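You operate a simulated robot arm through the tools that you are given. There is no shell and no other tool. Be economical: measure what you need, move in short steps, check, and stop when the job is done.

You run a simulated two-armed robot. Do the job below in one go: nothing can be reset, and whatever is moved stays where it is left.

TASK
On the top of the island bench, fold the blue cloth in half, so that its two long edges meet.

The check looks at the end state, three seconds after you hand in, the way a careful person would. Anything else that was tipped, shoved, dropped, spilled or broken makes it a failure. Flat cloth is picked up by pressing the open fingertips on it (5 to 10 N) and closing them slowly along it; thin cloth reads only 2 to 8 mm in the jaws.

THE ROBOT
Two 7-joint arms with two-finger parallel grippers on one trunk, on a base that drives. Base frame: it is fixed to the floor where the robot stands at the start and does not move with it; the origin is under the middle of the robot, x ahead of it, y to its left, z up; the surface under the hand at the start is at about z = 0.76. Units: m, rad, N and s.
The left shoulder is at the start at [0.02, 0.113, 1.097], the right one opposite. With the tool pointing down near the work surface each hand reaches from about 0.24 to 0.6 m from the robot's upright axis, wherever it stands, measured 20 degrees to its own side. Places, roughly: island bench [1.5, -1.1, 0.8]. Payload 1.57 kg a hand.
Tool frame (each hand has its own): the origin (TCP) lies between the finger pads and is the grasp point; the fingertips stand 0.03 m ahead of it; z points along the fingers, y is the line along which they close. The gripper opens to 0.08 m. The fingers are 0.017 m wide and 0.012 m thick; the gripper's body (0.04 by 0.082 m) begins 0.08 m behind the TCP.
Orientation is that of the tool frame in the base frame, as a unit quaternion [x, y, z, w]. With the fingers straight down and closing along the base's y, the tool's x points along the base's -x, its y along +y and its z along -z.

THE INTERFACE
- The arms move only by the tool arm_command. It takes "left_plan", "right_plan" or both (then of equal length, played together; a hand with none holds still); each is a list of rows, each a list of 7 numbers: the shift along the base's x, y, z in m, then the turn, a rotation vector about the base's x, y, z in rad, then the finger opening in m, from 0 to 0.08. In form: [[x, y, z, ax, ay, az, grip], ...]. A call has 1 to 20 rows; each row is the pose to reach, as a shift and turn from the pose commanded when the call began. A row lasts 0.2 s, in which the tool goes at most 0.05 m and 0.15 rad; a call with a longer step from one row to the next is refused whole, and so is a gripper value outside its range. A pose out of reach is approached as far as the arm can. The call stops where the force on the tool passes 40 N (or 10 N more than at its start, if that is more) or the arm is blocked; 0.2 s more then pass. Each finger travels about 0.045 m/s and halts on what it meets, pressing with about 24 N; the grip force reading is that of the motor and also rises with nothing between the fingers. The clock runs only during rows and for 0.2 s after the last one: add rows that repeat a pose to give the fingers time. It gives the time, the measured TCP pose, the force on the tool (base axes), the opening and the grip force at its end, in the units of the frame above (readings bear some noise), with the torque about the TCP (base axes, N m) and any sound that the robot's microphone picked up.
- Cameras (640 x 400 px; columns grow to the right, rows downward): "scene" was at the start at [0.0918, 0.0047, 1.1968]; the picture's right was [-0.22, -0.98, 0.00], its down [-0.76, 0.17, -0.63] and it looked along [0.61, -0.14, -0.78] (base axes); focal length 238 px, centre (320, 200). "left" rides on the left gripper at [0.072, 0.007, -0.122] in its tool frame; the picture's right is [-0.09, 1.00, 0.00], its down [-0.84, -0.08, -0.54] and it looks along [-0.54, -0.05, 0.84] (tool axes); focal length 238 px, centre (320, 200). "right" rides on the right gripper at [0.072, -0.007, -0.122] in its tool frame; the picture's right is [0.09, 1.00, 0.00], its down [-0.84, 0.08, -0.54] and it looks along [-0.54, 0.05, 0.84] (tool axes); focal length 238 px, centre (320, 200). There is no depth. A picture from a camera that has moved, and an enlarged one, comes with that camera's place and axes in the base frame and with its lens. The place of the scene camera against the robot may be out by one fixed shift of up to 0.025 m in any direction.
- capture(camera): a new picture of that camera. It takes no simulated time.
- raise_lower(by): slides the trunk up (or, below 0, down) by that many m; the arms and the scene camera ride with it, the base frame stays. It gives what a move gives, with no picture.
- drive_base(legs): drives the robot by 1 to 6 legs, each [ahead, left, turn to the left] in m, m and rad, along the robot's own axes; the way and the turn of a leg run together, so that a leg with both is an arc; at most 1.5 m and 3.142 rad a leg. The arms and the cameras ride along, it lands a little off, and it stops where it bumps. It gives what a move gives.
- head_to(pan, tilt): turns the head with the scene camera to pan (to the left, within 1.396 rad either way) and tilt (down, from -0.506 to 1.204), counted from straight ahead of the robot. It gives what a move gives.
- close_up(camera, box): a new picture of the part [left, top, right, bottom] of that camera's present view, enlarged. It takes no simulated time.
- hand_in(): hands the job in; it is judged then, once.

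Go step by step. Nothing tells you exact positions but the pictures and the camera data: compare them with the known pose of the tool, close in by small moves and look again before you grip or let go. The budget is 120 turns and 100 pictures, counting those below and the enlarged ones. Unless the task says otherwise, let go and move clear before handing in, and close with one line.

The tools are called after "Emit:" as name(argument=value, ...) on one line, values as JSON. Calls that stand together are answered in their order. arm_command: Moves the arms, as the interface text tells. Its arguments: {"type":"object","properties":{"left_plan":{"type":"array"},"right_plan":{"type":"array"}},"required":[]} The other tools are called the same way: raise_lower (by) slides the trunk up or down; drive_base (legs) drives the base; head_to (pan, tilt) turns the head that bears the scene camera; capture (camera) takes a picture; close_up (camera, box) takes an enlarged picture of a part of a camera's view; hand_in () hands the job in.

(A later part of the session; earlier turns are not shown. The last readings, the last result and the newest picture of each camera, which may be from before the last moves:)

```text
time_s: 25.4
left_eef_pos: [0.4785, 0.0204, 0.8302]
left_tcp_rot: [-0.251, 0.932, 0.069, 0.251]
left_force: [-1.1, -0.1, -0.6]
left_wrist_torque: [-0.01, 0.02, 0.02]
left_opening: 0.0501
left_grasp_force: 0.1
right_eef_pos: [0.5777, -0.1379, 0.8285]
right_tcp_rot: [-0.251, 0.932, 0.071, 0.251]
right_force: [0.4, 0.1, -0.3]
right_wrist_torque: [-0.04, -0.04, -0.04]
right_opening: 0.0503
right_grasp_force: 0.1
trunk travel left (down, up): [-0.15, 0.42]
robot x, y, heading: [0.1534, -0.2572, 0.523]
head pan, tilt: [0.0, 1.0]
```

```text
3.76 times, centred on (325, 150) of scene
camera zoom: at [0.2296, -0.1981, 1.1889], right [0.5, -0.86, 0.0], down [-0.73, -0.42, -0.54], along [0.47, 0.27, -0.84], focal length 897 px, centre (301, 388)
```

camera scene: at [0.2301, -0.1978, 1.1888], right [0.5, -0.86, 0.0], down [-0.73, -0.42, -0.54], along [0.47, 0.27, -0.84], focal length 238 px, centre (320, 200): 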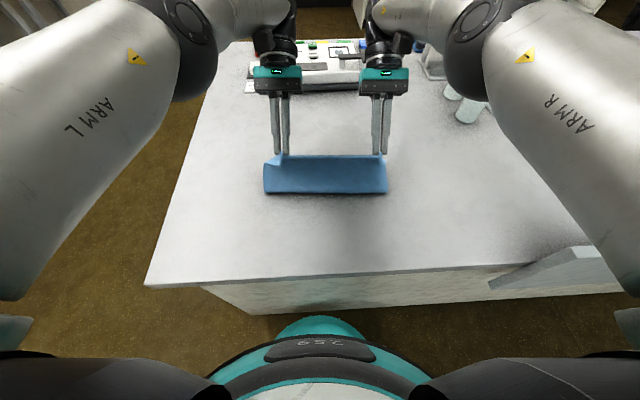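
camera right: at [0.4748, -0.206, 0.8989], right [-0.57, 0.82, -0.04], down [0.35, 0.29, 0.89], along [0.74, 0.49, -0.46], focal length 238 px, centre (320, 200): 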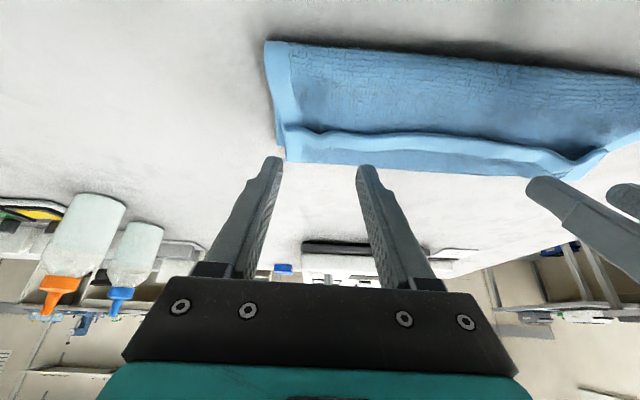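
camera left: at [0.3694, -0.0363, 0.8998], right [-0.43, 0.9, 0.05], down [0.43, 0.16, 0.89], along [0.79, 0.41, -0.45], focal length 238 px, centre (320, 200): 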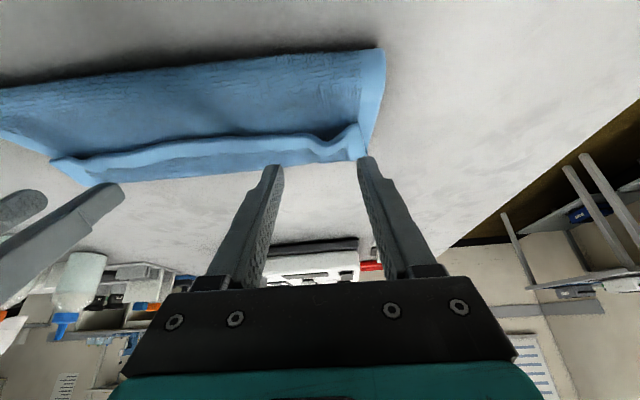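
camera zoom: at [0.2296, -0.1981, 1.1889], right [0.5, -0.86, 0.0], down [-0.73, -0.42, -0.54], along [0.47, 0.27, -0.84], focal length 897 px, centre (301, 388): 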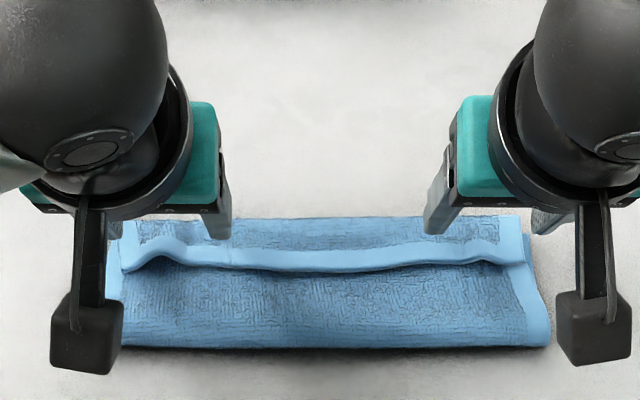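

The fingers straddle the humps in both views. I lower so the tips are just above the under-layers and check.

Emit:
arm_command(left_plan=[[0, 0, -0.012, 0, 0, 0, 0.045], [0, 0, -0.024, 0, 0, 0, 0.04], [0, 0, -0.029, 0, 0, 0, 0.04], [0, 0, -0.029, 0, 0, 0, 0.04]], right_plan=[[0, 0, -0.012, 0, 0, 0, 0.045], [0, 0, -0.024, 0, 0, 0, 0.04], [0, 0, -0.028, 0, 0, 0, 0.04], [0, 0, -0.028, 0, 0, 0, 0.04]])

Emit:
capture(camera="left")

Emit:
capture(camera="right")

Emit:
close_up(camera="scene", box=[240, 100, 410, 200])

```text
time_s: 26.4
left_eef_pos: [0.4808, 0.0193, 0.8003]
left_tcp_rot: [-0.25, 0.933, 0.068, 0.25]
left_force: [0.4, -0.1, 1.4]
left_wrist_torque: [0.04, -0.02, 0.03]
left_opening: 0.04
left_grasp_force: 0.1
right_eef_pos: [0.5774, -0.1374, 0.8011]
right_tcp_rot: [-0.252, 0.932, 0.07, 0.249]
right_force: [0.1, 0.1, 0.1]
right_wrist_torque: [0.03, -0.02, 0.0]
right_opening: 0.0404
right_grasp_force: 0.1
trunk travel left (down, up): [-0.15, 0.42]
robot x, y, heading: [0.1533, -0.2603, 0.528]
head pan, tilt: [0.0, 1.0]
```

```text
67 pictures are left
camera left: at [0.3698, -0.0356, 0.8701], right [-0.43, 0.9, 0.05], down [0.43, 0.16, 0.89], along [0.79, 0.4, -0.46], focal length 238 px, centre (320, 200)
```

left: 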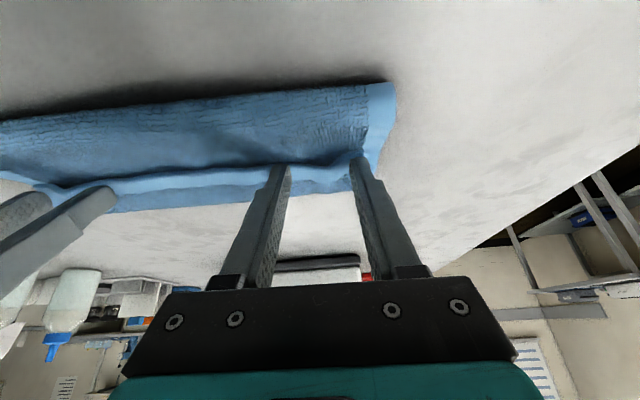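

```text
66 pictures are left
camera right: at [0.4756, -0.2059, 0.871], right [-0.57, 0.82, -0.04], down [0.35, 0.29, 0.89], along [0.74, 0.49, -0.46], focal length 238 px, centre (320, 200)
```

right: 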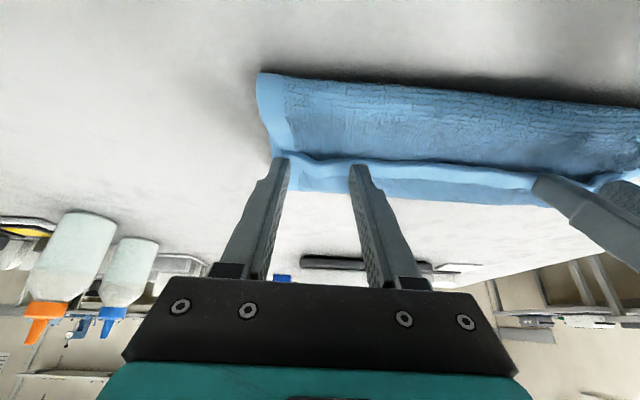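

```text
3.76 times, centred on (325, 150) of scene
camera zoom: at [0.2296, -0.1981, 1.1889], right [0.5, -0.86, 0.0], down [-0.73, -0.42, -0.54], along [0.47, 0.27, -0.84], focal length 897 px, centre (301, 388)
```

zoom: 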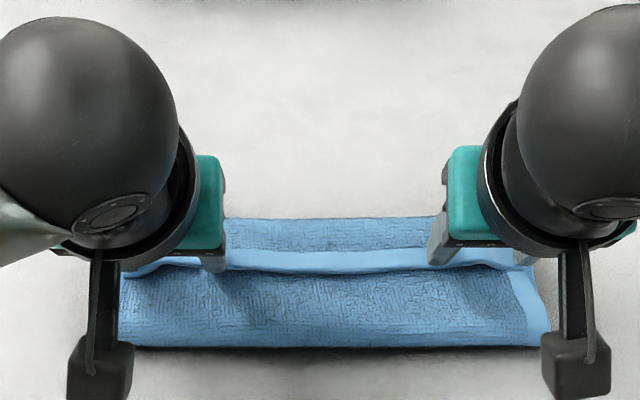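

Tips are at the hem, straddling the humps with hardly any force. I go down another 1.5 mm and close slowly.

Emit:
arm_command(left_plan=[[0, 0, -0.0015, 0, 0, 0, 0.04], [0, 0, -0.0015, 0, 0, 0, 0.036], [0, 0, -0.0015, 0, 0, 0, 0.032], [0, 0, -0.0015, 0, 0, 0, 0.028], [0, 0, -0.0015, 0, 0, 0, 0.024], [0, 0, -0.0015, 0, 0, 0, 0.02], [0, 0, -0.0015, 0, 0, 0, 0.016], [0, 0, -0.0015, 0, 0, 0, 0.012], [0, 0, -0.0015, 0, 0, 0, 0.008], [0, 0, -0.0015, 0, 0, 0, 0.004], [0, 0, -0.0015, 0, 0, 0, 0], [0, 0, -0.0015, 0, 0, 0, 0], [0, 0, -0.0015, 0, 0, 0, 0]], right_plan=[[0, 0, -0.0025, 0, 0, 0, 0.04], [0, 0, -0.0025, 0, 0, 0, 0.036], [0, 0, -0.0025, 0, 0, 0, 0.032], [0, 0, -0.0025, 0, 0, 0, 0.028], [0, 0, -0.0025, 0, 0, 0, 0.024], [0, 0, -0.0025, 0, 0, 0, 0.02], [0, 0, -0.0025, 0, 0, 0, 0.016], [0, 0, -0.0025, 0, 0, 0, 0.012], [0, 0, -0.0025, 0, 0, 0, 0.008], [0, 0, -0.0025, 0, 0, 0, 0.004], [0, 0, -0.0025, 0, 0, 0, 0], [0, 0, -0.0025, 0, 0, 0, 0], [0, 0, -0.0025, 0, 0, 0, 0]])

Emit:
capture(camera="left")

Emit:
capture(camera="right")

```text
time_s: 29.2
left_eef_pos: [0.481, 0.0193, 0.7993]
left_tcp_rot: [-0.251, 0.933, 0.069, 0.25]
left_force: [2.2, -3.4, 0.9]
left_wrist_torque: [-0.07, -0.04, -0.06]
left_opening: 0.003
left_grasp_force: 23.7
right_eef_pos: [0.5774, -0.1381, 0.7988]
right_tcp_rot: [-0.253, 0.932, 0.072, 0.25]
right_force: [-1.3, 2.0, 3.9]
right_wrist_torque: [0.08, 0.05, 0.01]
right_opening: 0.0075
right_grasp_force: 23.3
trunk travel left (down, up): [-0.15, 0.42]
robot x, y, heading: [0.1537, -0.2607, 0.526]
head pan, tilt: [0.0, 1.0]
```

```text
64 pictures are left
camera left: at [0.3694, -0.036, 0.8691], right [-0.43, 0.9, 0.05], down [0.43, 0.16, 0.89], along [0.79, 0.4, -0.46], focal length 238 px, centre (320, 200)
```

left: 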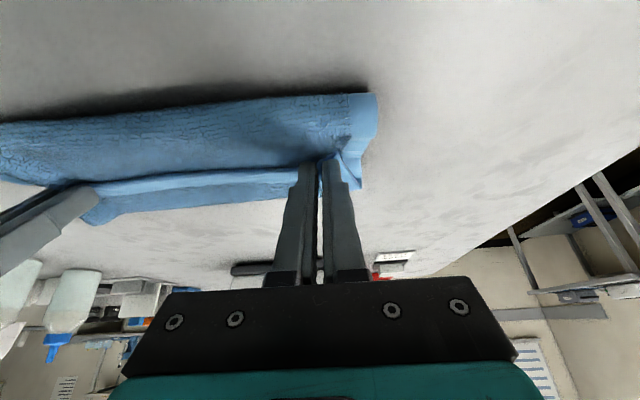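

```text
63 pictures are left
camera right: at [0.4752, -0.2056, 0.8683], right [-0.57, 0.82, -0.04], down [0.35, 0.29, 0.89], along [0.74, 0.49, -0.46], focal length 238 px, centre (320, 200)
```

right: 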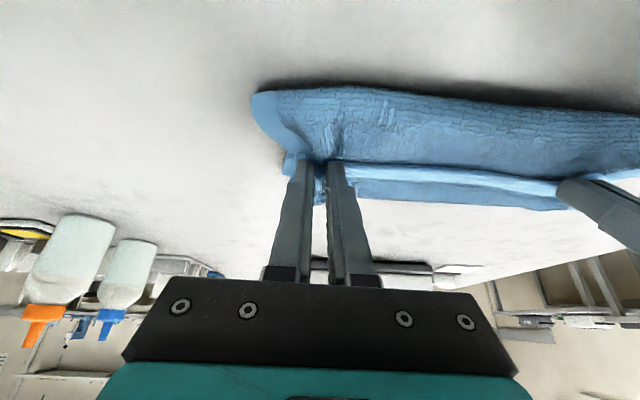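

The left has only the hem (3 mm), but the right reads 7.5 mm and puckers the layer below. I reopen the right and re-close it 3 mm higher.

Emit:
arm_command(right_plan=[[0, 0, 0, 0, 0, 0, 0.015], [0, 0, 0, 0, 0, 0, 0.035], [0, 0, 0.002, 0, 0, 0, 0.04], [0, 0, 0.0035, 0, 0, 0, 0.04], [0, 0, 0.0035, 0, 0, 0, 0.036], [0, 0, 0.0035, 0, 0, 0, 0.032], [0, 0, 0.0035, 0, 0, 0, 0.028], [0, 0, 0.0035, 0, 0, 0, 0.024], [0, 0, 0.0035, 0, 0, 0, 0.02], [0, 0, 0.0035, 0, 0, 0, 0.016], [0, 0, 0.0035, 0, 0, 0, 0.012], [0, 0, 0.0035, 0, 0, 0, 0.008], [0, 0, 0.0035, 0, 0, 0, 0.004], [0, 0, 0.0035, 0, 0, 0, 0], [0, 0, 0.0035, 0, 0, 0, 0], [0, 0, 0.0035, 0, 0, 0, 0]])

Emit:
capture(camera="right")

```text
time_s: 32.6
left_eef_pos: [0.479, 0.02, 0.7982]
left_tcp_rot: [-0.251, 0.933, 0.069, 0.25]
left_force: [0.1, -1.8, 1.4]
left_wrist_torque: [-0.01, -0.01, -0.02]
left_opening: 0.003
left_grasp_force: 24.0
right_eef_pos: [0.5767, -0.1368, 0.8018]
right_tcp_rot: [-0.253, 0.932, 0.07, 0.25]
right_force: [-1.0, 1.4, 0.0]
right_wrist_torque: [0.03, 0.02, 0.01]
right_opening: 0.0048
right_grasp_force: 23.9
trunk travel left (down, up): [-0.15, 0.42]
robot x, y, heading: [0.1529, -0.2589, 0.526]
head pan, tilt: [0.0, 1.0]
```

```text
62 pictures are left
camera right: at [0.4753, -0.2051, 0.8711], right [-0.57, 0.82, -0.04], down [0.35, 0.29, 0.89], along [0.74, 0.49, -0.46], focal length 238 px, centre (320, 200)
```

right: 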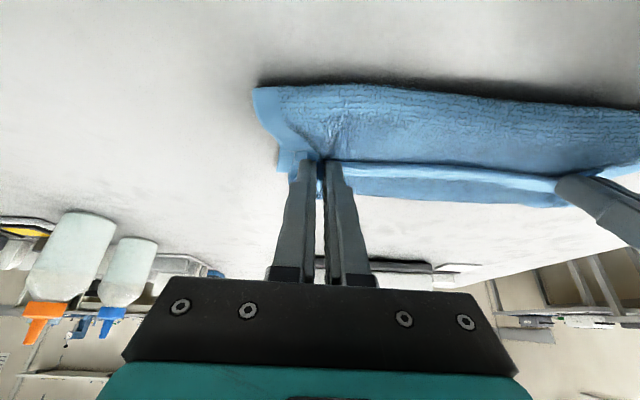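

The right still puckers the layer below. I open the right hand, lift it clear and look.

Emit:
arm_command(right_plan=[[0, 0, 0, 0, 0, 0, 0.015], [0, 0, 0, 0, 0, 0, 0.03], [0, 0, 0.005, 0, 0, 0, 0.05], [0, 0, 0.015, 0, 0, 0, 0.05], [0, 0, 0.025, 0, 0, 0, 0.05]])

Emit:
close_up(camera="right", box=[220, 30, 480, 200])

Emit:
close_up(camera="scene", box=[240, 100, 410, 200])

```text
time_s: 33.8
left_eef_pos: [0.4803, 0.0208, 0.7988]
left_tcp_rot: [-0.25, 0.933, 0.069, 0.249]
left_force: [-0.1, 0.0, 1.1]
left_wrist_torque: [0.04, -0.01, 0.03]
left_opening: 0.0029
left_grasp_force: 23.7
right_eef_pos: [0.5764, -0.1371, 0.8285]
right_tcp_rot: [-0.252, 0.932, 0.07, 0.251]
right_force: [0.6, 0.1, -0.2]
right_wrist_torque: [-0.01, -0.02, -0.02]
right_opening: 0.0497
right_grasp_force: 0.0
trunk travel left (down, up): [-0.15, 0.42]
robot x, y, heading: [0.1543, -0.2568, 0.53]
head pan, tilt: [0.0, 1.0]
```

```text
2.35 times, centred on (350, 115) of right
camera zoom: at [0.4752, -0.2055, 0.8977], right [-0.57, 0.82, -0.04], down [0.35, 0.29, 0.89], along [0.74, 0.49, -0.46], focal length 561 px, centre (249, 400)
```

zoom: 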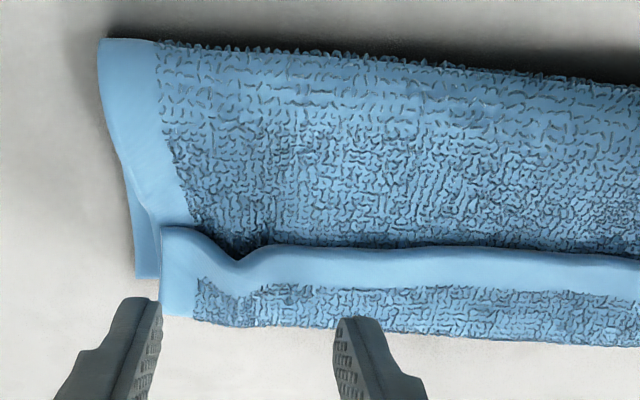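

```text
3.76 times, centred on (325, 150) of scene
camera zoom: at [0.2296, -0.1981, 1.1889], right [0.5, -0.86, 0.0], down [-0.73, -0.42, -0.54], along [0.47, 0.27, -0.84], focal length 897 px, centre (301, 388)
```

zoom: 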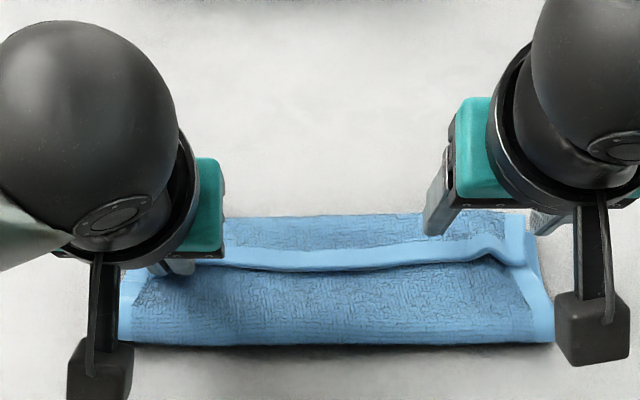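

The right hem hump is well between the fingers. I grip it higher and slightly nearer the edge, so that only the top layer gets caught.

Emit:
arm_command(right_plan=[[-0.0034, -0.002, -0.011, 0, 0, 0, 0.045], [-0.0034, -0.002, -0.0215, 0, 0, 0, 0.04], [-0.0034, -0.002, -0.0215, 0, 0, 0, 0.034], [-0.0034, -0.002, -0.0215, 0, 0, 0, 0.028], [-0.0034, -0.002, -0.0215, 0, 0, 0, 0.022], [-0.0034, -0.002, -0.0215, 0, 0, 0, 0.016], [-0.0034, -0.002, -0.0215, 0, 0, 0, 0.01], [-0.0034, -0.002, -0.0215, 0, 0, 0, 0.004], [-0.0034, -0.002, -0.0215, 0, 0, 0, 0], [-0.0034, -0.002, -0.0215, 0, 0, 0, 0], [-0.0034, -0.002, -0.0215, 0, 0, 0, 0]])

Emit:
close_up(camera="right", box=[220, 50, 480, 220])

```text
time_s: 36.2
left_eef_pos: [0.4802, 0.0202, 0.7997]
left_tcp_rot: [-0.25, 0.933, 0.07, 0.25]
left_force: [0.2, 0.9, 0.3]
left_wrist_torque: [0.03, -0.02, 0.02]
left_opening: 0.0028
left_grasp_force: 24.2
right_eef_pos: [0.5734, -0.1395, 0.8056]
right_tcp_rot: [-0.251, 0.932, 0.07, 0.251]
right_force: [-0.3, 0.1, -1.1]
right_wrist_torque: [0.01, 0.01, -0.01]
right_opening: 0.0028
right_grasp_force: 24.0
trunk travel left (down, up): [-0.15, 0.42]
robot x, y, heading: [0.1533, -0.2548, 0.528]
head pan, tilt: [0.0, 1.0]
```

```text
2.35 times, centred on (350, 135) of right
camera zoom: at [0.4717, -0.2075, 0.8751], right [-0.57, 0.82, -0.04], down [0.35, 0.29, 0.89], along [0.74, 0.49, -0.46], focal length 561 px, centre (249, 353)
```

zoom: 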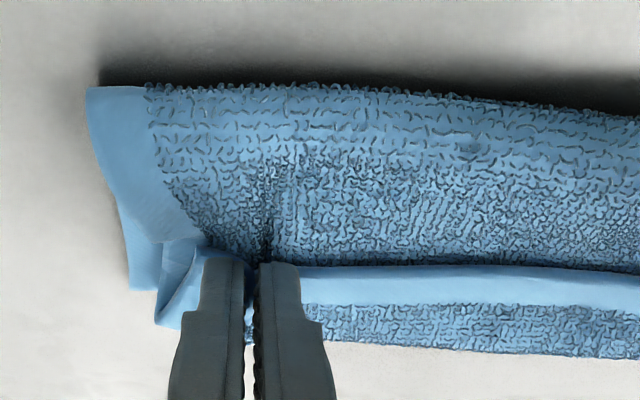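

Both hands now hold only the hem (2.8 mm). The fold line also lies about 2 cm too far from me, so I lift the hem and bring it back toward me to re-lay the lower half before folding again on a lower path.

Emit:
arm_command(left_plan=[[0.0015, 0.0009, 0.0159, -0.0445, 0.0751, 0, 0], [-0.0041, -0.0024, 0.0319, -0.1068, 0.1801, 0, 0], [-0.0148, -0.0088, 0.0475, -0.1691, 0.2852, 0, 0], [-0.0297, -0.0176, 0.0559, -0.2314, 0.3903, 0, 0], [-0.0456, -0.027, 0.0579, -0.267, 0.4503, 0, 0], [-0.0628, -0.0372, 0.0579, -0.267, 0.4503, 0, 0], [-0.08, -0.0474, 0.0579, -0.267, 0.4503, 0, 0], [-0.0972, -0.0576, 0.0529, -0.267, 0.4503, 0, 0]], right_plan=[[0.0015, 0.0009, 0.0159, -0.0445, 0.0751, 0, 0], [-0.0041, -0.0024, 0.0299, -0.1068, 0.1801, 0, 0], [-0.0148, -0.0088, 0.0435, -0.1691, 0.2852, 0, 0], [-0.0297, -0.0176, 0.0509, -0.2314, 0.3903, 0, 0], [-0.0456, -0.027, 0.0529, -0.267, 0.4503, 0, 0], [-0.0628, -0.0372, 0.0529, -0.267, 0.4503, 0, 0], [-0.08, -0.0474, 0.0529, -0.267, 0.4503, 0, 0], [-0.0972, -0.0576, 0.0479, -0.267, 0.4503, 0, 0]])

Emit:
capture(camera="left")

Emit:
close_up(camera="scene", box=[220, 100, 440, 240])

```text
time_s: 38.0
left_eef_pos: [0.3821, -0.0363, 0.8529]
left_tcp_rot: [-0.26, 0.966, 0.0, 0.0]
left_force: [-0.2, 0.2, -0.4]
left_wrist_torque: [0.0, -0.03, 0.03]
left_opening: 0.0031
left_grasp_force: 24.3
right_eef_pos: [0.4772, -0.197, 0.8537]
right_tcp_rot: [-0.261, 0.965, 0.001, 0.001]
right_force: [0.1, 0.4, -0.4]
right_wrist_torque: [0.01, -0.01, 0.0]
right_opening: 0.0026
right_grasp_force: 24.0
trunk travel left (down, up): [-0.15, 0.42]
robot x, y, heading: [0.1505, -0.2572, 0.528]
head pan, tilt: [0.0, 1.0]
```

```text
58 pictures are left
camera left: at [0.3155, -0.0665, 0.9748], right [-0.42, 0.91, 0.0], down [0.76, 0.35, 0.54], along [0.49, 0.23, -0.84], focal length 238 px, centre (320, 200)
```

left: 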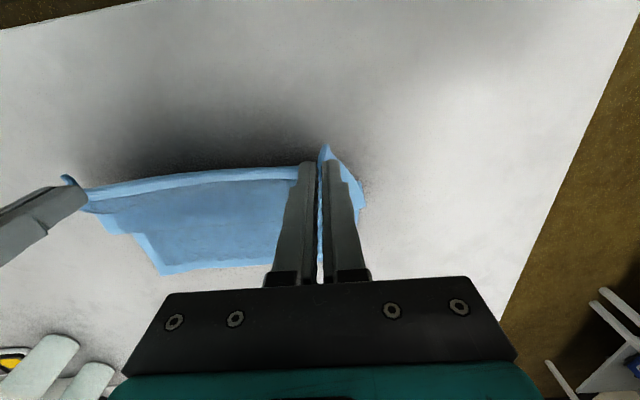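

```text
2.86 times, centred on (330, 170) of scene
camera zoom: at [0.2296, -0.198, 1.1889], right [0.5, -0.86, 0.0], down [-0.73, -0.42, -0.54], along [0.47, 0.27, -0.84], focal length 681 px, centre (291, 286)
```

zoom: 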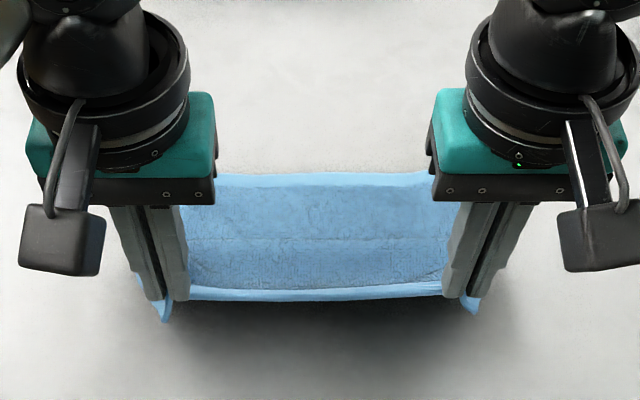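

The hem is held at both corners, and the lower half lies open again with its far edge unmoved. I fold again on a low path, with the hands tilting to 25 degrees, and stop just above the far edge with the cloth taut.

Emit:
arm_command(left_plan=[[0.0145, 0.0086, 0, -0.0445, 0.0751, 0, 0], [0.0316, 0.0188, -0.0033, -0.089, 0.1501, 0, 0], [0.0488, 0.0289, -0.0077, -0.1335, 0.2251, 0, 0], [0.0658, 0.039, -0.0123, -0.178, 0.3001, 0, 0], [0.0828, 0.0491, -0.0171, -0.2225, 0.3752, 0, 0], [0.0983, 0.0583, -0.0211, -0.2225, 0.3752, 0, 0], [0.1138, 0.0675, -0.0271, -0.2225, 0.3752, 0, 0], [0.1275, 0.0756, -0.0351, -0.2225, 0.3752, 0, 0], [0.1327, 0.0787, -0.0421, -0.2225, 0.3752, 0, 0]], right_plan=[[0.0145, 0.0086, 0, -0.0445, 0.0751, 0, 0], [0.0316, 0.0188, -0.0033, -0.089, 0.1501, 0, 0], [0.0488, 0.0289, -0.0077, -0.1335, 0.2251, 0, 0], [0.0658, 0.039, -0.0123, -0.178, 0.3001, 0, 0], [0.0828, 0.0491, -0.0171, -0.2225, 0.3752, 0, 0], [0.0983, 0.0583, -0.0211, -0.2225, 0.3752, 0, 0], [0.1138, 0.0675, -0.0271, -0.2225, 0.3752, 0, 0], [0.1275, 0.0756, -0.0351, -0.2225, 0.3752, 0, 0], [0.1327, 0.0787, -0.0421, -0.2225, 0.3752, 0, 0]])

Emit:
capture(camera="left")

Emit:
close_up(camera="right", box=[240, 40, 600, 250])

Emit:
close_up(camera="scene", box=[240, 100, 410, 200])

```text
time_s: 40.0
left_eef_pos: [0.5149, 0.0413, 0.8088]
left_tcp_rot: [-0.252, 0.943, -0.058, -0.209]
left_force: [0.8, -0.3, 0.5]
left_wrist_torque: [0.01, 0.01, 0.0]
left_opening: 0.0027
left_grasp_force: 24.3
right_eef_pos: [0.6105, -0.1182, 0.8114]
right_tcp_rot: [-0.255, 0.943, -0.058, -0.208]
right_force: [0.3, 0.6, 0.5]
right_wrist_torque: [0.04, 0.03, 0.01]
right_opening: 0.0025
right_grasp_force: 24.5
trunk travel left (down, up): [-0.15, 0.42]
robot x, y, heading: [0.1541, -0.2572, 0.529]
head pan, tilt: [0.0, 1.0]
```

```text
56 pictures are left
camera left: at [0.4989, 0.0416, 0.9497], right [-0.43, 0.9, -0.04], down [0.89, 0.43, 0.14], along [0.14, 0.02, -0.99], focal length 238 px, centre (320, 200)
```

left: 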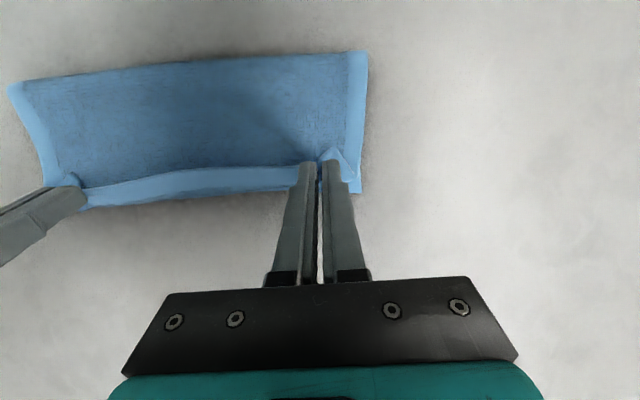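

```text
1.78 times, centred on (420, 145) of right
camera zoom: at [0.6021, -0.1299, 0.9521], right [-0.57, 0.82, 0.04], down [0.81, 0.56, 0.14], along [0.09, 0.11, -0.99], focal length 424 px, centre (142, 298)
```

zoom: 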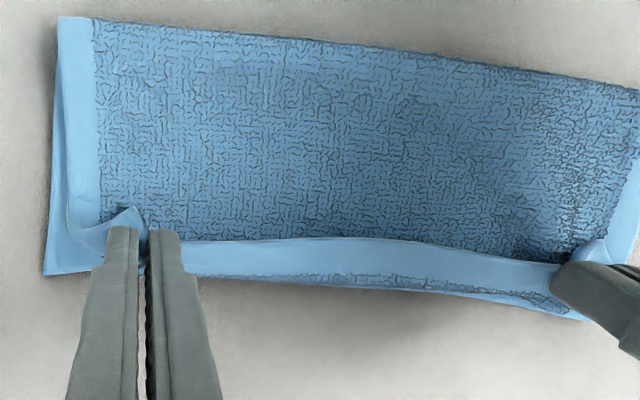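

```text
3.76 times, centred on (325, 150) of scene
camera zoom: at [0.2297, -0.198, 1.1889], right [0.5, -0.86, 0.0], down [-0.73, -0.42, -0.54], along [0.47, 0.27, -0.84], focal length 897 px, centre (301, 388)
```

zoom: 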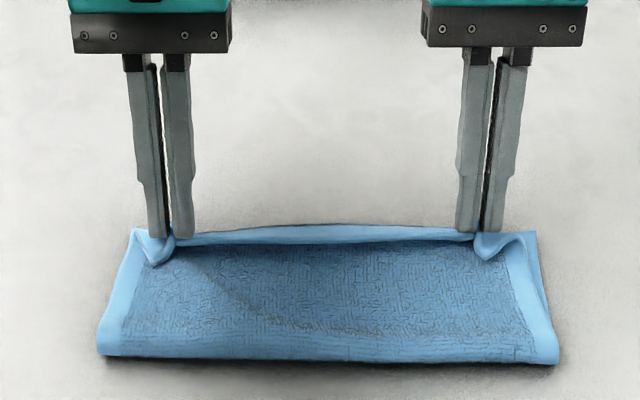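

Much better: only the 1 cm hem is curled now, but the fold line is still about 1 cm too far forward. I roll the hem back low and forward again, stopping shorter.

Emit:
arm_command(left_plan=[[-0.0172, -0.0102, 0.012, 0, 0, 0, 0], [-0.043, -0.0255, 0.017, 0, 0, 0, 0], [-0.0645, -0.0383, 0.017, 0, 0, 0, 0], [-0.0817, -0.0485, 0.017, 0, 0, 0, 0], [-0.0645, -0.0383, 0.012, 0, 0, 0, 0], [-0.0473, -0.0281, 0.007, 0, 0, 0, 0], [-0.0301, -0.0179, 0.002, 0, 0, 0, 0], [-0.0172, -0.0102, -0.003, 0, 0, 0, 0], [-0.0095, -0.0056, -0.006, 0, 0, 0, 0], [-0.0095, -0.0056, -0.006, 0, 0, 0, 0]], right_plan=[[-0.0172, -0.0102, 0.012, 0, 0, 0, 0], [-0.043, -0.0255, 0.017, 0, 0, 0, 0], [-0.0645, -0.0383, 0.017, 0, 0, 0, 0], [-0.0817, -0.0485, 0.017, 0, 0, 0, 0], [-0.0645, -0.0383, 0.012, 0, 0, 0, 0], [-0.0473, -0.0281, 0.007, 0, 0, 0, 0], [-0.0301, -0.0179, 0.002, 0, 0, 0, 0], [-0.0172, -0.0102, -0.003, 0, 0, 0, 0], [-0.0095, -0.0056, -0.006, 0, 0, 0, 0], [-0.0095, -0.0056, -0.006, 0, 0, 0, 0]])

Emit:
capture(camera="left")

Emit:
close_up(camera="right", box=[240, 40, 600, 250])

Emit:
close_up(camera="scene", box=[240, 100, 410, 200])

```text
time_s: 42.2
left_eef_pos: [0.5064, 0.0367, 0.8049]
left_tcp_rot: [-0.253, 0.943, -0.058, -0.207]
left_force: [-0.5, -0.1, -0.1]
left_wrist_torque: [-0.02, 0.0, 0.0]
left_opening: 0.0028
left_grasp_force: 24.1
right_eef_pos: [0.5992, -0.1232, 0.8055]
right_tcp_rot: [-0.255, 0.942, -0.058, -0.208]
right_force: [0.5, -1.0, -0.2]
right_wrist_torque: [0.06, -0.01, -0.02]
right_opening: 0.0024
right_grasp_force: 23.5
trunk travel left (down, up): [-0.15, 0.42]
robot x, y, heading: [0.1521, -0.2558, 0.528]
head pan, tilt: [0.0, 1.0]
```

```text
53 pictures are left
camera left: at [0.4904, 0.0361, 0.9466], right [-0.43, 0.9, -0.04], down [0.89, 0.43, 0.14], along [0.14, 0.02, -0.99], focal length 238 px, centre (320, 200)
```

left: 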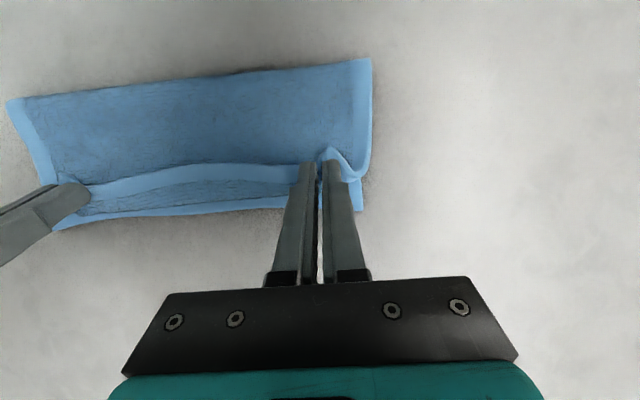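

```text
1.78 times, centred on (420, 145) of right
camera zoom: at [0.5922, -0.1356, 0.9462], right [-0.57, 0.82, 0.04], down [0.81, 0.56, 0.14], along [0.09, 0.11, -0.99], focal length 424 px, centre (142, 298)
```

zoom: 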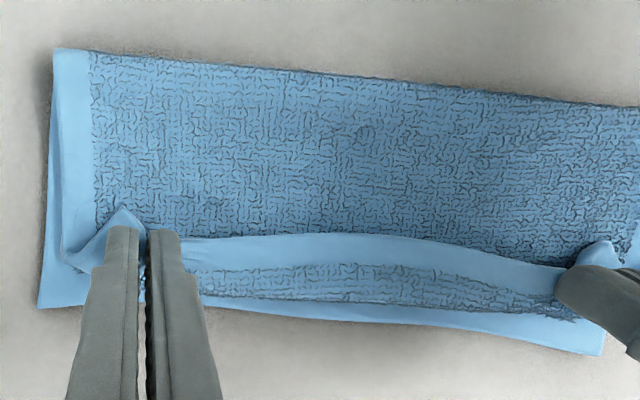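

```text
3.76 times, centred on (325, 150) of scene
camera zoom: at [0.2296, -0.198, 1.1889], right [0.5, -0.86, 0.0], down [-0.73, -0.42, -0.54], along [0.47, 0.27, -0.84], focal length 897 px, centre (301, 388)
```

zoom: 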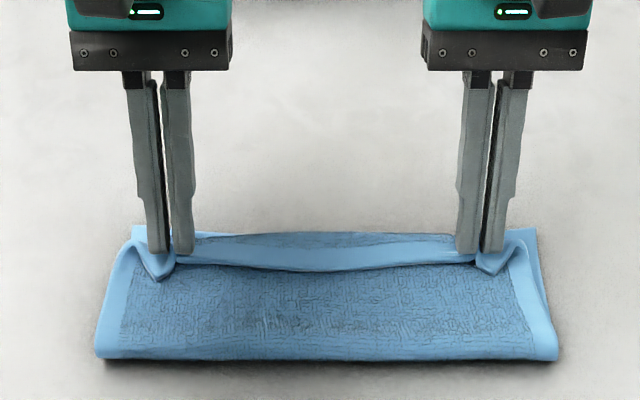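

The fold line is now within about 5 mm of the middle. Next I draw the hem forward until only the 1 cm hem is turned back, which should spring over when released, and look before releasing.

Emit:
arm_command(left_plan=[[0.0086, 0.0051, 0.004, 0, 0, 0, 0], [0.0172, 0.0102, 0.006, 0, 0, 0, 0], [0.0172, 0.0102, 0.006, 0, 0, 0, 0]], right_plan=[[0.0086, 0.0051, 0.004, 0, 0, 0, 0], [0.0172, 0.0102, 0.006, 0, 0, 0, 0], [0.0172, 0.0102, 0.006, 0, 0, 0, 0]])

Emit:
capture(camera="left")

Emit:
close_up(camera="right", box=[240, 40, 600, 250])

```text
time_s: 43.0
left_eef_pos: [0.5227, 0.0449, 0.8116]
left_tcp_rot: [-0.253, 0.943, -0.059, -0.207]
left_force: [0.6, 0.4, 0.4]
left_wrist_torque: [0.0, 0.0, 0.01]
left_opening: 0.0028
left_grasp_force: 24.1
right_eef_pos: [0.6176, -0.1132, 0.8113]
right_tcp_rot: [-0.255, 0.943, -0.058, -0.208]
right_force: [0.4, -0.7, 0.0]
right_wrist_torque: [0.02, 0.02, 0.0]
right_opening: 0.0029
right_grasp_force: 24.3
trunk travel left (down, up): [-0.15, 0.42]
robot x, y, heading: [0.1559, -0.257, 0.527]
head pan, tilt: [0.0, 1.0]
```

```text
50 pictures are left
camera left: at [0.5067, 0.0452, 0.9518], right [-0.43, 0.9, -0.04], down [0.89, 0.43, 0.14], along [0.14, 0.02, -0.99], focal length 238 px, centre (320, 200)
```

left: 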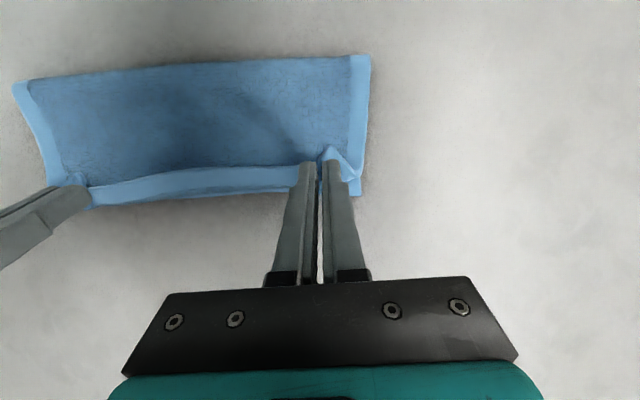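

```text
1.78 times, centred on (420, 145) of right
camera zoom: at [0.6095, -0.1254, 0.9515], right [-0.57, 0.82, 0.04], down [0.81, 0.56, 0.14], along [0.09, 0.11, -0.99], focal length 424 px, centre (142, 298)
```

zoom: 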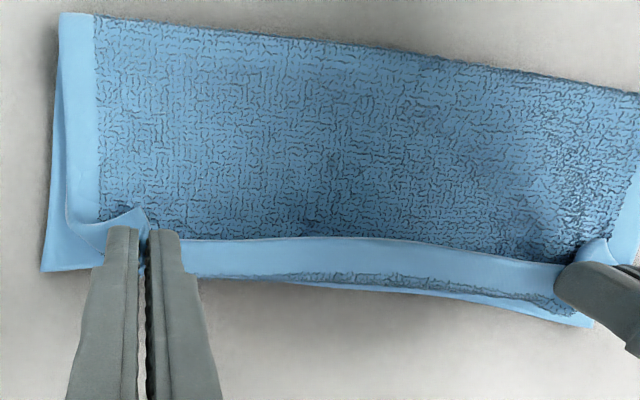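

Only the hem itself is turned back now. I draw it a bit further and higher so it's taut, then open quickly so that the hem can spring straight as it drops.

Emit:
arm_command(left_plan=[[0.005, 0.003, 0.015, 0, 0, 0, 0], [0.0103, 0.0061, 0.03, 0, 0, 0, 0], [0.0103, 0.0061, 0.03, 0, 0, 0, 0], [0.0103, 0.0061, 0.03, 0, 0, 0, 0.05], [0.0103, 0.0061, 0.03, 0, 0, 0, 0.05], [0.0103, 0.0061, 0.03, 0, 0, 0, 0.05], [0.0103, 0.0061, 0.05, 0, 0, 0, 0.05]], right_plan=[[0.005, 0.003, 0.015, 0, 0, 0, 0], [0.0103, 0.0061, 0.03, 0, 0, 0, 0], [0.0103, 0.0061, 0.03, 0, 0, 0, 0], [0.0103, 0.0061, 0.03, 0, 0, 0, 0.05], [0.0103, 0.0061, 0.03, 0, 0, 0, 0.05], [0.0103, 0.0061, 0.03, 0, 0, 0, 0.05], [0.0103, 0.0061, 0.05, 0, 0, 0, 0.05]])

Emit:
close_up(camera="left", box=[60, 40, 400, 240])

Emit:
close_up(camera="scene", box=[240, 100, 410, 200])

```text
time_s: 44.6
left_eef_pos: [0.5318, 0.0525, 0.8614]
left_tcp_rot: [-0.253, 0.943, -0.057, -0.208]
left_force: [-0.5, 0.1, -0.1]
left_wrist_torque: [-0.04, 0.02, -0.01]
left_opening: 0.05
left_grasp_force: 0.2
left hand out of reach, approached as far as the arm can: row 2, 3, 4, 5, 6
right_eef_pos: [0.6268, -0.1074, 0.8618]
right_tcp_rot: [-0.254, 0.943, -0.057, -0.208]
right_force: [0.2, -1.2, 0.3]
right_wrist_torque: [0.02, 0.02, 0.01]
right_opening: 0.05
right_grasp_force: 0.1
trunk travel left (down, up): [-0.15, 0.42]
robot x, y, heading: [0.1569, -0.2554, 0.523]
head pan, tilt: [0.0, 1.0]
```

```text
1.88 times, centred on (230, 140) of left
camera zoom: at [0.5147, 0.052, 1.0017], right [-0.43, 0.9, -0.04], down [0.89, 0.43, 0.14], along [0.14, 0.02, -0.99], focal length 449 px, centre (489, 313)
```

zoom: 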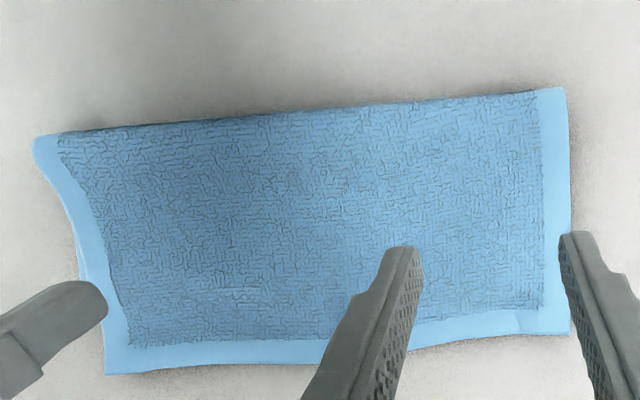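

```text
3.76 times, centred on (325, 150) of scene
camera zoom: at [0.2295, -0.198, 1.1889], right [0.5, -0.86, 0.0], down [-0.73, -0.42, -0.54], along [0.47, 0.27, -0.84], focal length 897 px, centre (301, 388)
```

zoom: 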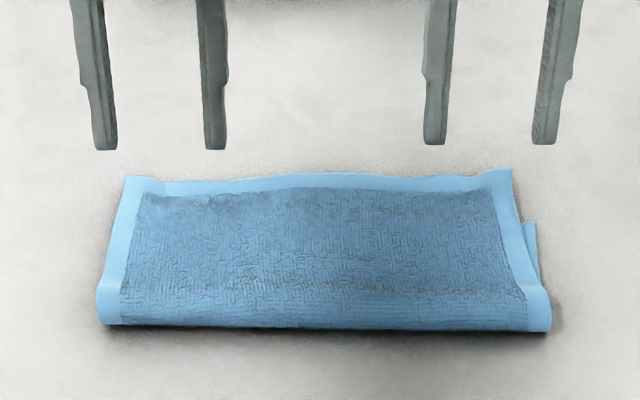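

Excellent: the hem sprang over and the upper layer lies flat, edge forward, overshooting the lower far edge by about 4–5 cm. Now I can grip that overhanging hem from above and bring it back, so I hover over it with the fingers vertical.

Emit:
arm_command(left_plan=[[0.005, 0.0035, 0, 0.07, -0.118, 0, 0.045], [0.009, 0.007, 0, 0.14, -0.236, 0, 0.04], [0.014, 0.0105, -0.01, 0.2225, -0.3752, 0, 0.035], [0.014, 0.0105, -0.03, 0.2225, -0.3752, 0, 0.035], [0.014, 0.0105, -0.03, 0.2225, -0.3752, 0, 0.035]], right_plan=[[0.006, 0.0025, 0, 0.07, -0.118, 0, 0.045], [0.013, 0.005, 0, 0.14, -0.236, 0, 0.04], [0.02, 0.007, -0.01, 0.2225, -0.3752, 0, 0.035], [0.02, 0.007, -0.03, 0.2225, -0.3752, 0, 0.035], [0.02, 0.007, -0.03, 0.2225, -0.3752, 0, 0.035]])

Emit:
capture(camera="left")

Emit:
capture(camera="right")

```text
refused: row 3 steps farther than a row can; nothing moved
```

```text
46 pictures are left
camera left: at [0.5147, 0.052, 1.0017], right [-0.43, 0.9, -0.04], down [0.89, 0.43, 0.14], along [0.14, 0.02, -0.99], focal length 238 px, centre (320, 200)
```

left: 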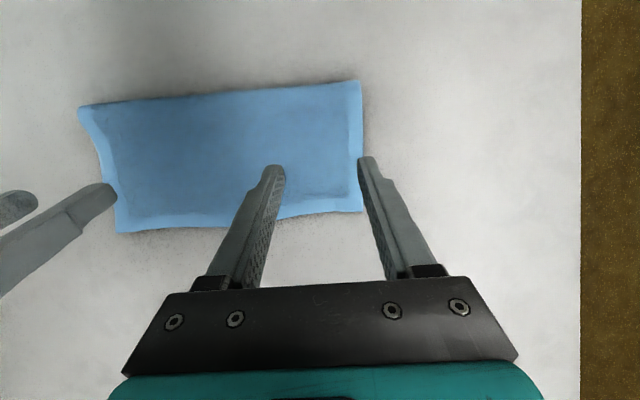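

```text
45 pictures are left
camera right: at [0.6191, -0.1197, 1.0031], right [-0.57, 0.82, 0.04], down [0.81, 0.56, 0.14], along [0.09, 0.11, -0.99], focal length 238 px, centre (320, 200)
```

right: 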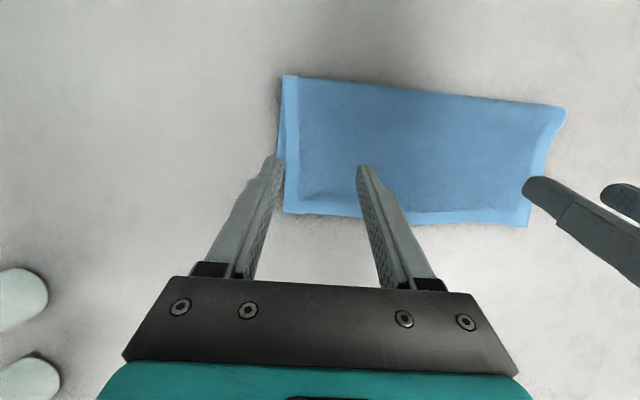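

The move was refused because one rotation step was too large. I resend it with smaller steps.

Emit:
arm_command(left_plan=[[0.0035, 0.0026, 0, 0.055, -0.093, 0, 0.045], [0.007, 0.0052, 0, 0.11, -0.187, 0, 0.04], [0.0105, 0.0079, -0.005, 0.165, -0.28, 0, 0.035], [0.014, 0.0105, -0.015, 0.2225, -0.3752, 0, 0.035], [0.014, 0.0105, -0.03, 0.2225, -0.3752, 0, 0.035], [0.014, 0.0105, -0.03, 0.2225, -0.3752, 0, 0.035]], right_plan=[[0.005, 0.0017, 0, 0.055, -0.093, 0, 0.045], [0.01, 0.0035, 0, 0.11, -0.187, 0, 0.04], [0.015, 0.0052, -0.005, 0.165, -0.28, 0, 0.035], [0.02, 0.007, -0.015, 0.2225, -0.3752, 0, 0.035], [0.02, 0.007, -0.03, 0.2225, -0.3752, 0, 0.035], [0.02, 0.007, -0.03, 0.2225, -0.3752, 0, 0.035]])

Emit:
capture(camera="left")

Emit:
capture(camera="right")

```text
time_s: 46.0
left_eef_pos: [0.5465, 0.0643, 0.8291]
left_tcp_rot: [-0.259, 0.966, -0.001, 0.002]
left_force: [0.1, -0.4, -0.5]
left_wrist_torque: [0.01, 0.0, 0.0]
left_opening: 0.0349
left_grasp_force: 0.0
right_eef_pos: [0.6468, -0.101, 0.8318]
right_tcp_rot: [-0.26, 0.966, 0.0, 0.0]
right_force: [0.1, -0.3, -0.4]
right_wrist_torque: [0.04, -0.04, 0.01]
right_opening: 0.0348
right_grasp_force: 0.2
trunk travel left (down, up): [-0.15, 0.42]
robot x, y, heading: [0.1532, -0.2586, 0.527]
head pan, tilt: [0.0, 1.0]
```

```text
44 pictures are left
camera left: at [0.4795, 0.0333, 0.9513], right [-0.42, 0.91, 0.0], down [0.76, 0.35, 0.54], along [0.49, 0.23, -0.84], focal length 238 px, centre (320, 200)
```

left: 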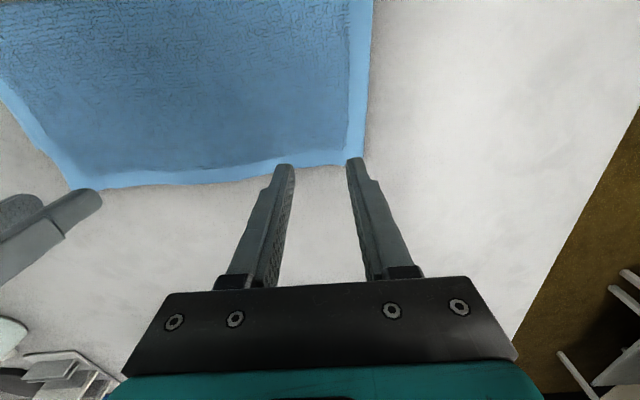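

```text
43 pictures are left
camera right: at [0.589, -0.1428, 0.9531], right [-0.58, 0.81, 0.0], down [0.68, 0.49, 0.54], along [0.44, 0.32, -0.84], focal length 238 px, centre (320, 200)
```

right: 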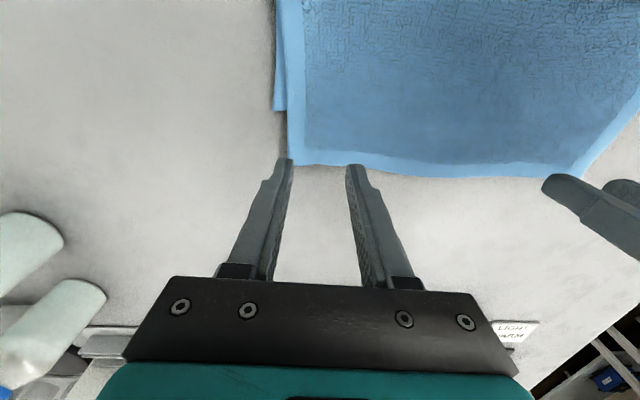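

The fingers are just inside the overhanging hem; the right hand should move 9 mm inward from the side. The upper layer overshoots by about 4.2 cm and sits about 1 cm to the left. I adjust and lower to light contact.

Emit:
arm_command(left_plan=[[-0.0017, -0.001, -0.015, 0, 0, 0, 0.035], [-0.0017, -0.001, -0.03, 0, 0, 0, 0.035], [-0.0017, -0.001, -0.035, 0, 0, 0, 0.035], [-0.0017, -0.001, -0.035, 0, 0, 0, 0.035]], right_plan=[[-0.0047, 0.0077, -0.015, 0, 0, 0, 0.035], [-0.0047, 0.0077, -0.03, 0, 0, 0, 0.035], [-0.0047, 0.0077, -0.0375, 0, 0, 0, 0.035], [-0.0047, 0.0077, -0.0375, 0, 0, 0, 0.035]])

```text
time_s: 47.0
left_eef_pos: [0.545, 0.0608, 0.7958]
left_tcp_rot: [-0.26, 0.966, -0.001, 0.001]
left_force: [0.1, -0.4, 2.1]
left_wrist_torque: [0.03, -0.01, 0.0]
left_opening: 0.035
left_grasp_force: 0.1
right_eef_pos: [0.6434, -0.094, 0.7936]
right_tcp_rot: [-0.261, 0.965, 0.0, 0.002]
right_force: [-0.1, 0.3, 1.8]
right_wrist_torque: [0.05, -0.01, 0.01]
right_opening: 0.0349
right_grasp_force: 0.1
trunk travel left (down, up): [-0.15, 0.42]
robot x, y, heading: [0.1532, -0.2604, 0.527]
head pan, tilt: [0.0, 1.0]
```

Light contact on both (about 2 N). I press about 1 mm more and close slowly.

Emit:
arm_command(left_plan=[[0, 0, -0.001, 0, 0, 0, 0.035], [0, 0, -0.001, 0, 0, 0, 0.031], [0, 0, -0.001, 0, 0, 0, 0.028], [0, 0, -0.001, 0, 0, 0, 0.025], [0, 0, -0.001, 0, 0, 0, 0.022], [0, 0, -0.001, 0, 0, 0, 0.019], [0, 0, -0.001, 0, 0, 0, 0.016], [0, 0, -0.001, 0, 0, 0, 0.013], [0, 0, -0.001, 0, 0, 0, 0.01], [0, 0, -0.001, 0, 0, 0, 0.007], [0, 0, -0.001, 0, 0, 0, 0.004], [0, 0, -0.001, 0, 0, 0, 0.0], [0, 0, -0.001, 0, 0, 0, 0.0], [0, 0, -0.001, 0, 0, 0, 0.0]], right_plan=[[0, 0, -0.001, 0, 0, 0, 0.035], [0, 0, -0.001, 0, 0, 0, 0.031], [0, 0, -0.001, 0, 0, 0, 0.028], [0, 0, -0.001, 0, 0, 0, 0.025], [0, 0, -0.001, 0, 0, 0, 0.022], [0, 0, -0.001, 0, 0, 0, 0.019], [0, 0, -0.001, 0, 0, 0, 0.016], [0, 0, -0.001, 0, 0, 0, 0.013], [0, 0, -0.001, 0, 0, 0, 0.01], [0, 0, -0.001, 0, 0, 0, 0.007], [0, 0, -0.001, 0, 0, 0, 0.004], [0, 0, -0.001, 0, 0, 0, 0.0], [0, 0, -0.001, 0, 0, 0, 0.0], [0, 0, -0.001, 0, 0, 0, 0.0]])

Emit:
capture(camera="left")

Emit:
capture(camera="right")

```text
time_s: 50.0
left_eef_pos: [0.5454, 0.0605, 0.7945]
left_tcp_rot: [-0.26, 0.966, -0.001, 0.002]
left_force: [1.8, -2.5, 4.8]
left_wrist_torque: [-0.09, -0.06, 0.02]
left_opening: 0.0042
left_grasp_force: 23.9
right_eef_pos: [0.6428, -0.0928, 0.794]
right_tcp_rot: [-0.261, 0.965, 0.001, 0.001]
right_force: [-1.6, 3.9, 10.4]
right_wrist_torque: [0.11, 0.07, -0.04]
right_opening: 0.0055
right_grasp_force: 23.7
trunk travel left (down, up): [-0.15, 0.42]
robot x, y, heading: [0.1523, -0.2601, 0.527]
head pan, tilt: [0.0, 1.0]
```

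```text
42 pictures are left
camera left: at [0.478, 0.0308, 0.9164], right [-0.42, 0.91, 0.0], down [0.76, 0.35, 0.54], along [0.49, 0.23, -0.84], focal length 238 px, centre (320, 200)
```

left: 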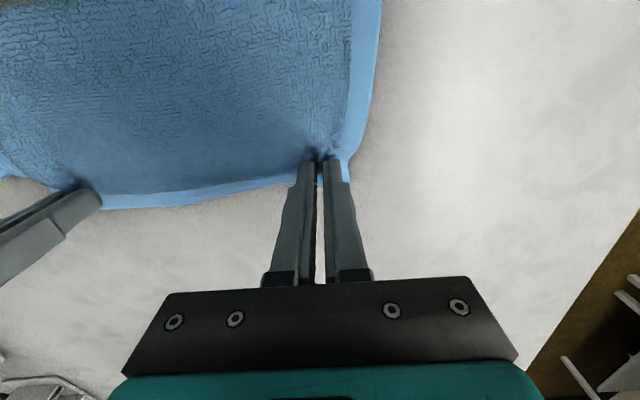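

```text
41 pictures are left
camera right: at [0.5841, -0.1353, 0.9151], right [-0.58, 0.81, 0.0], down [0.68, 0.49, 0.54], along [0.44, 0.32, -0.84], focal length 238 px, centre (320, 200)
```

right: 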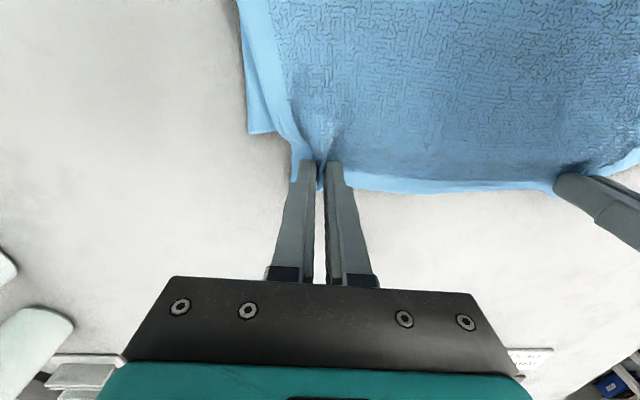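

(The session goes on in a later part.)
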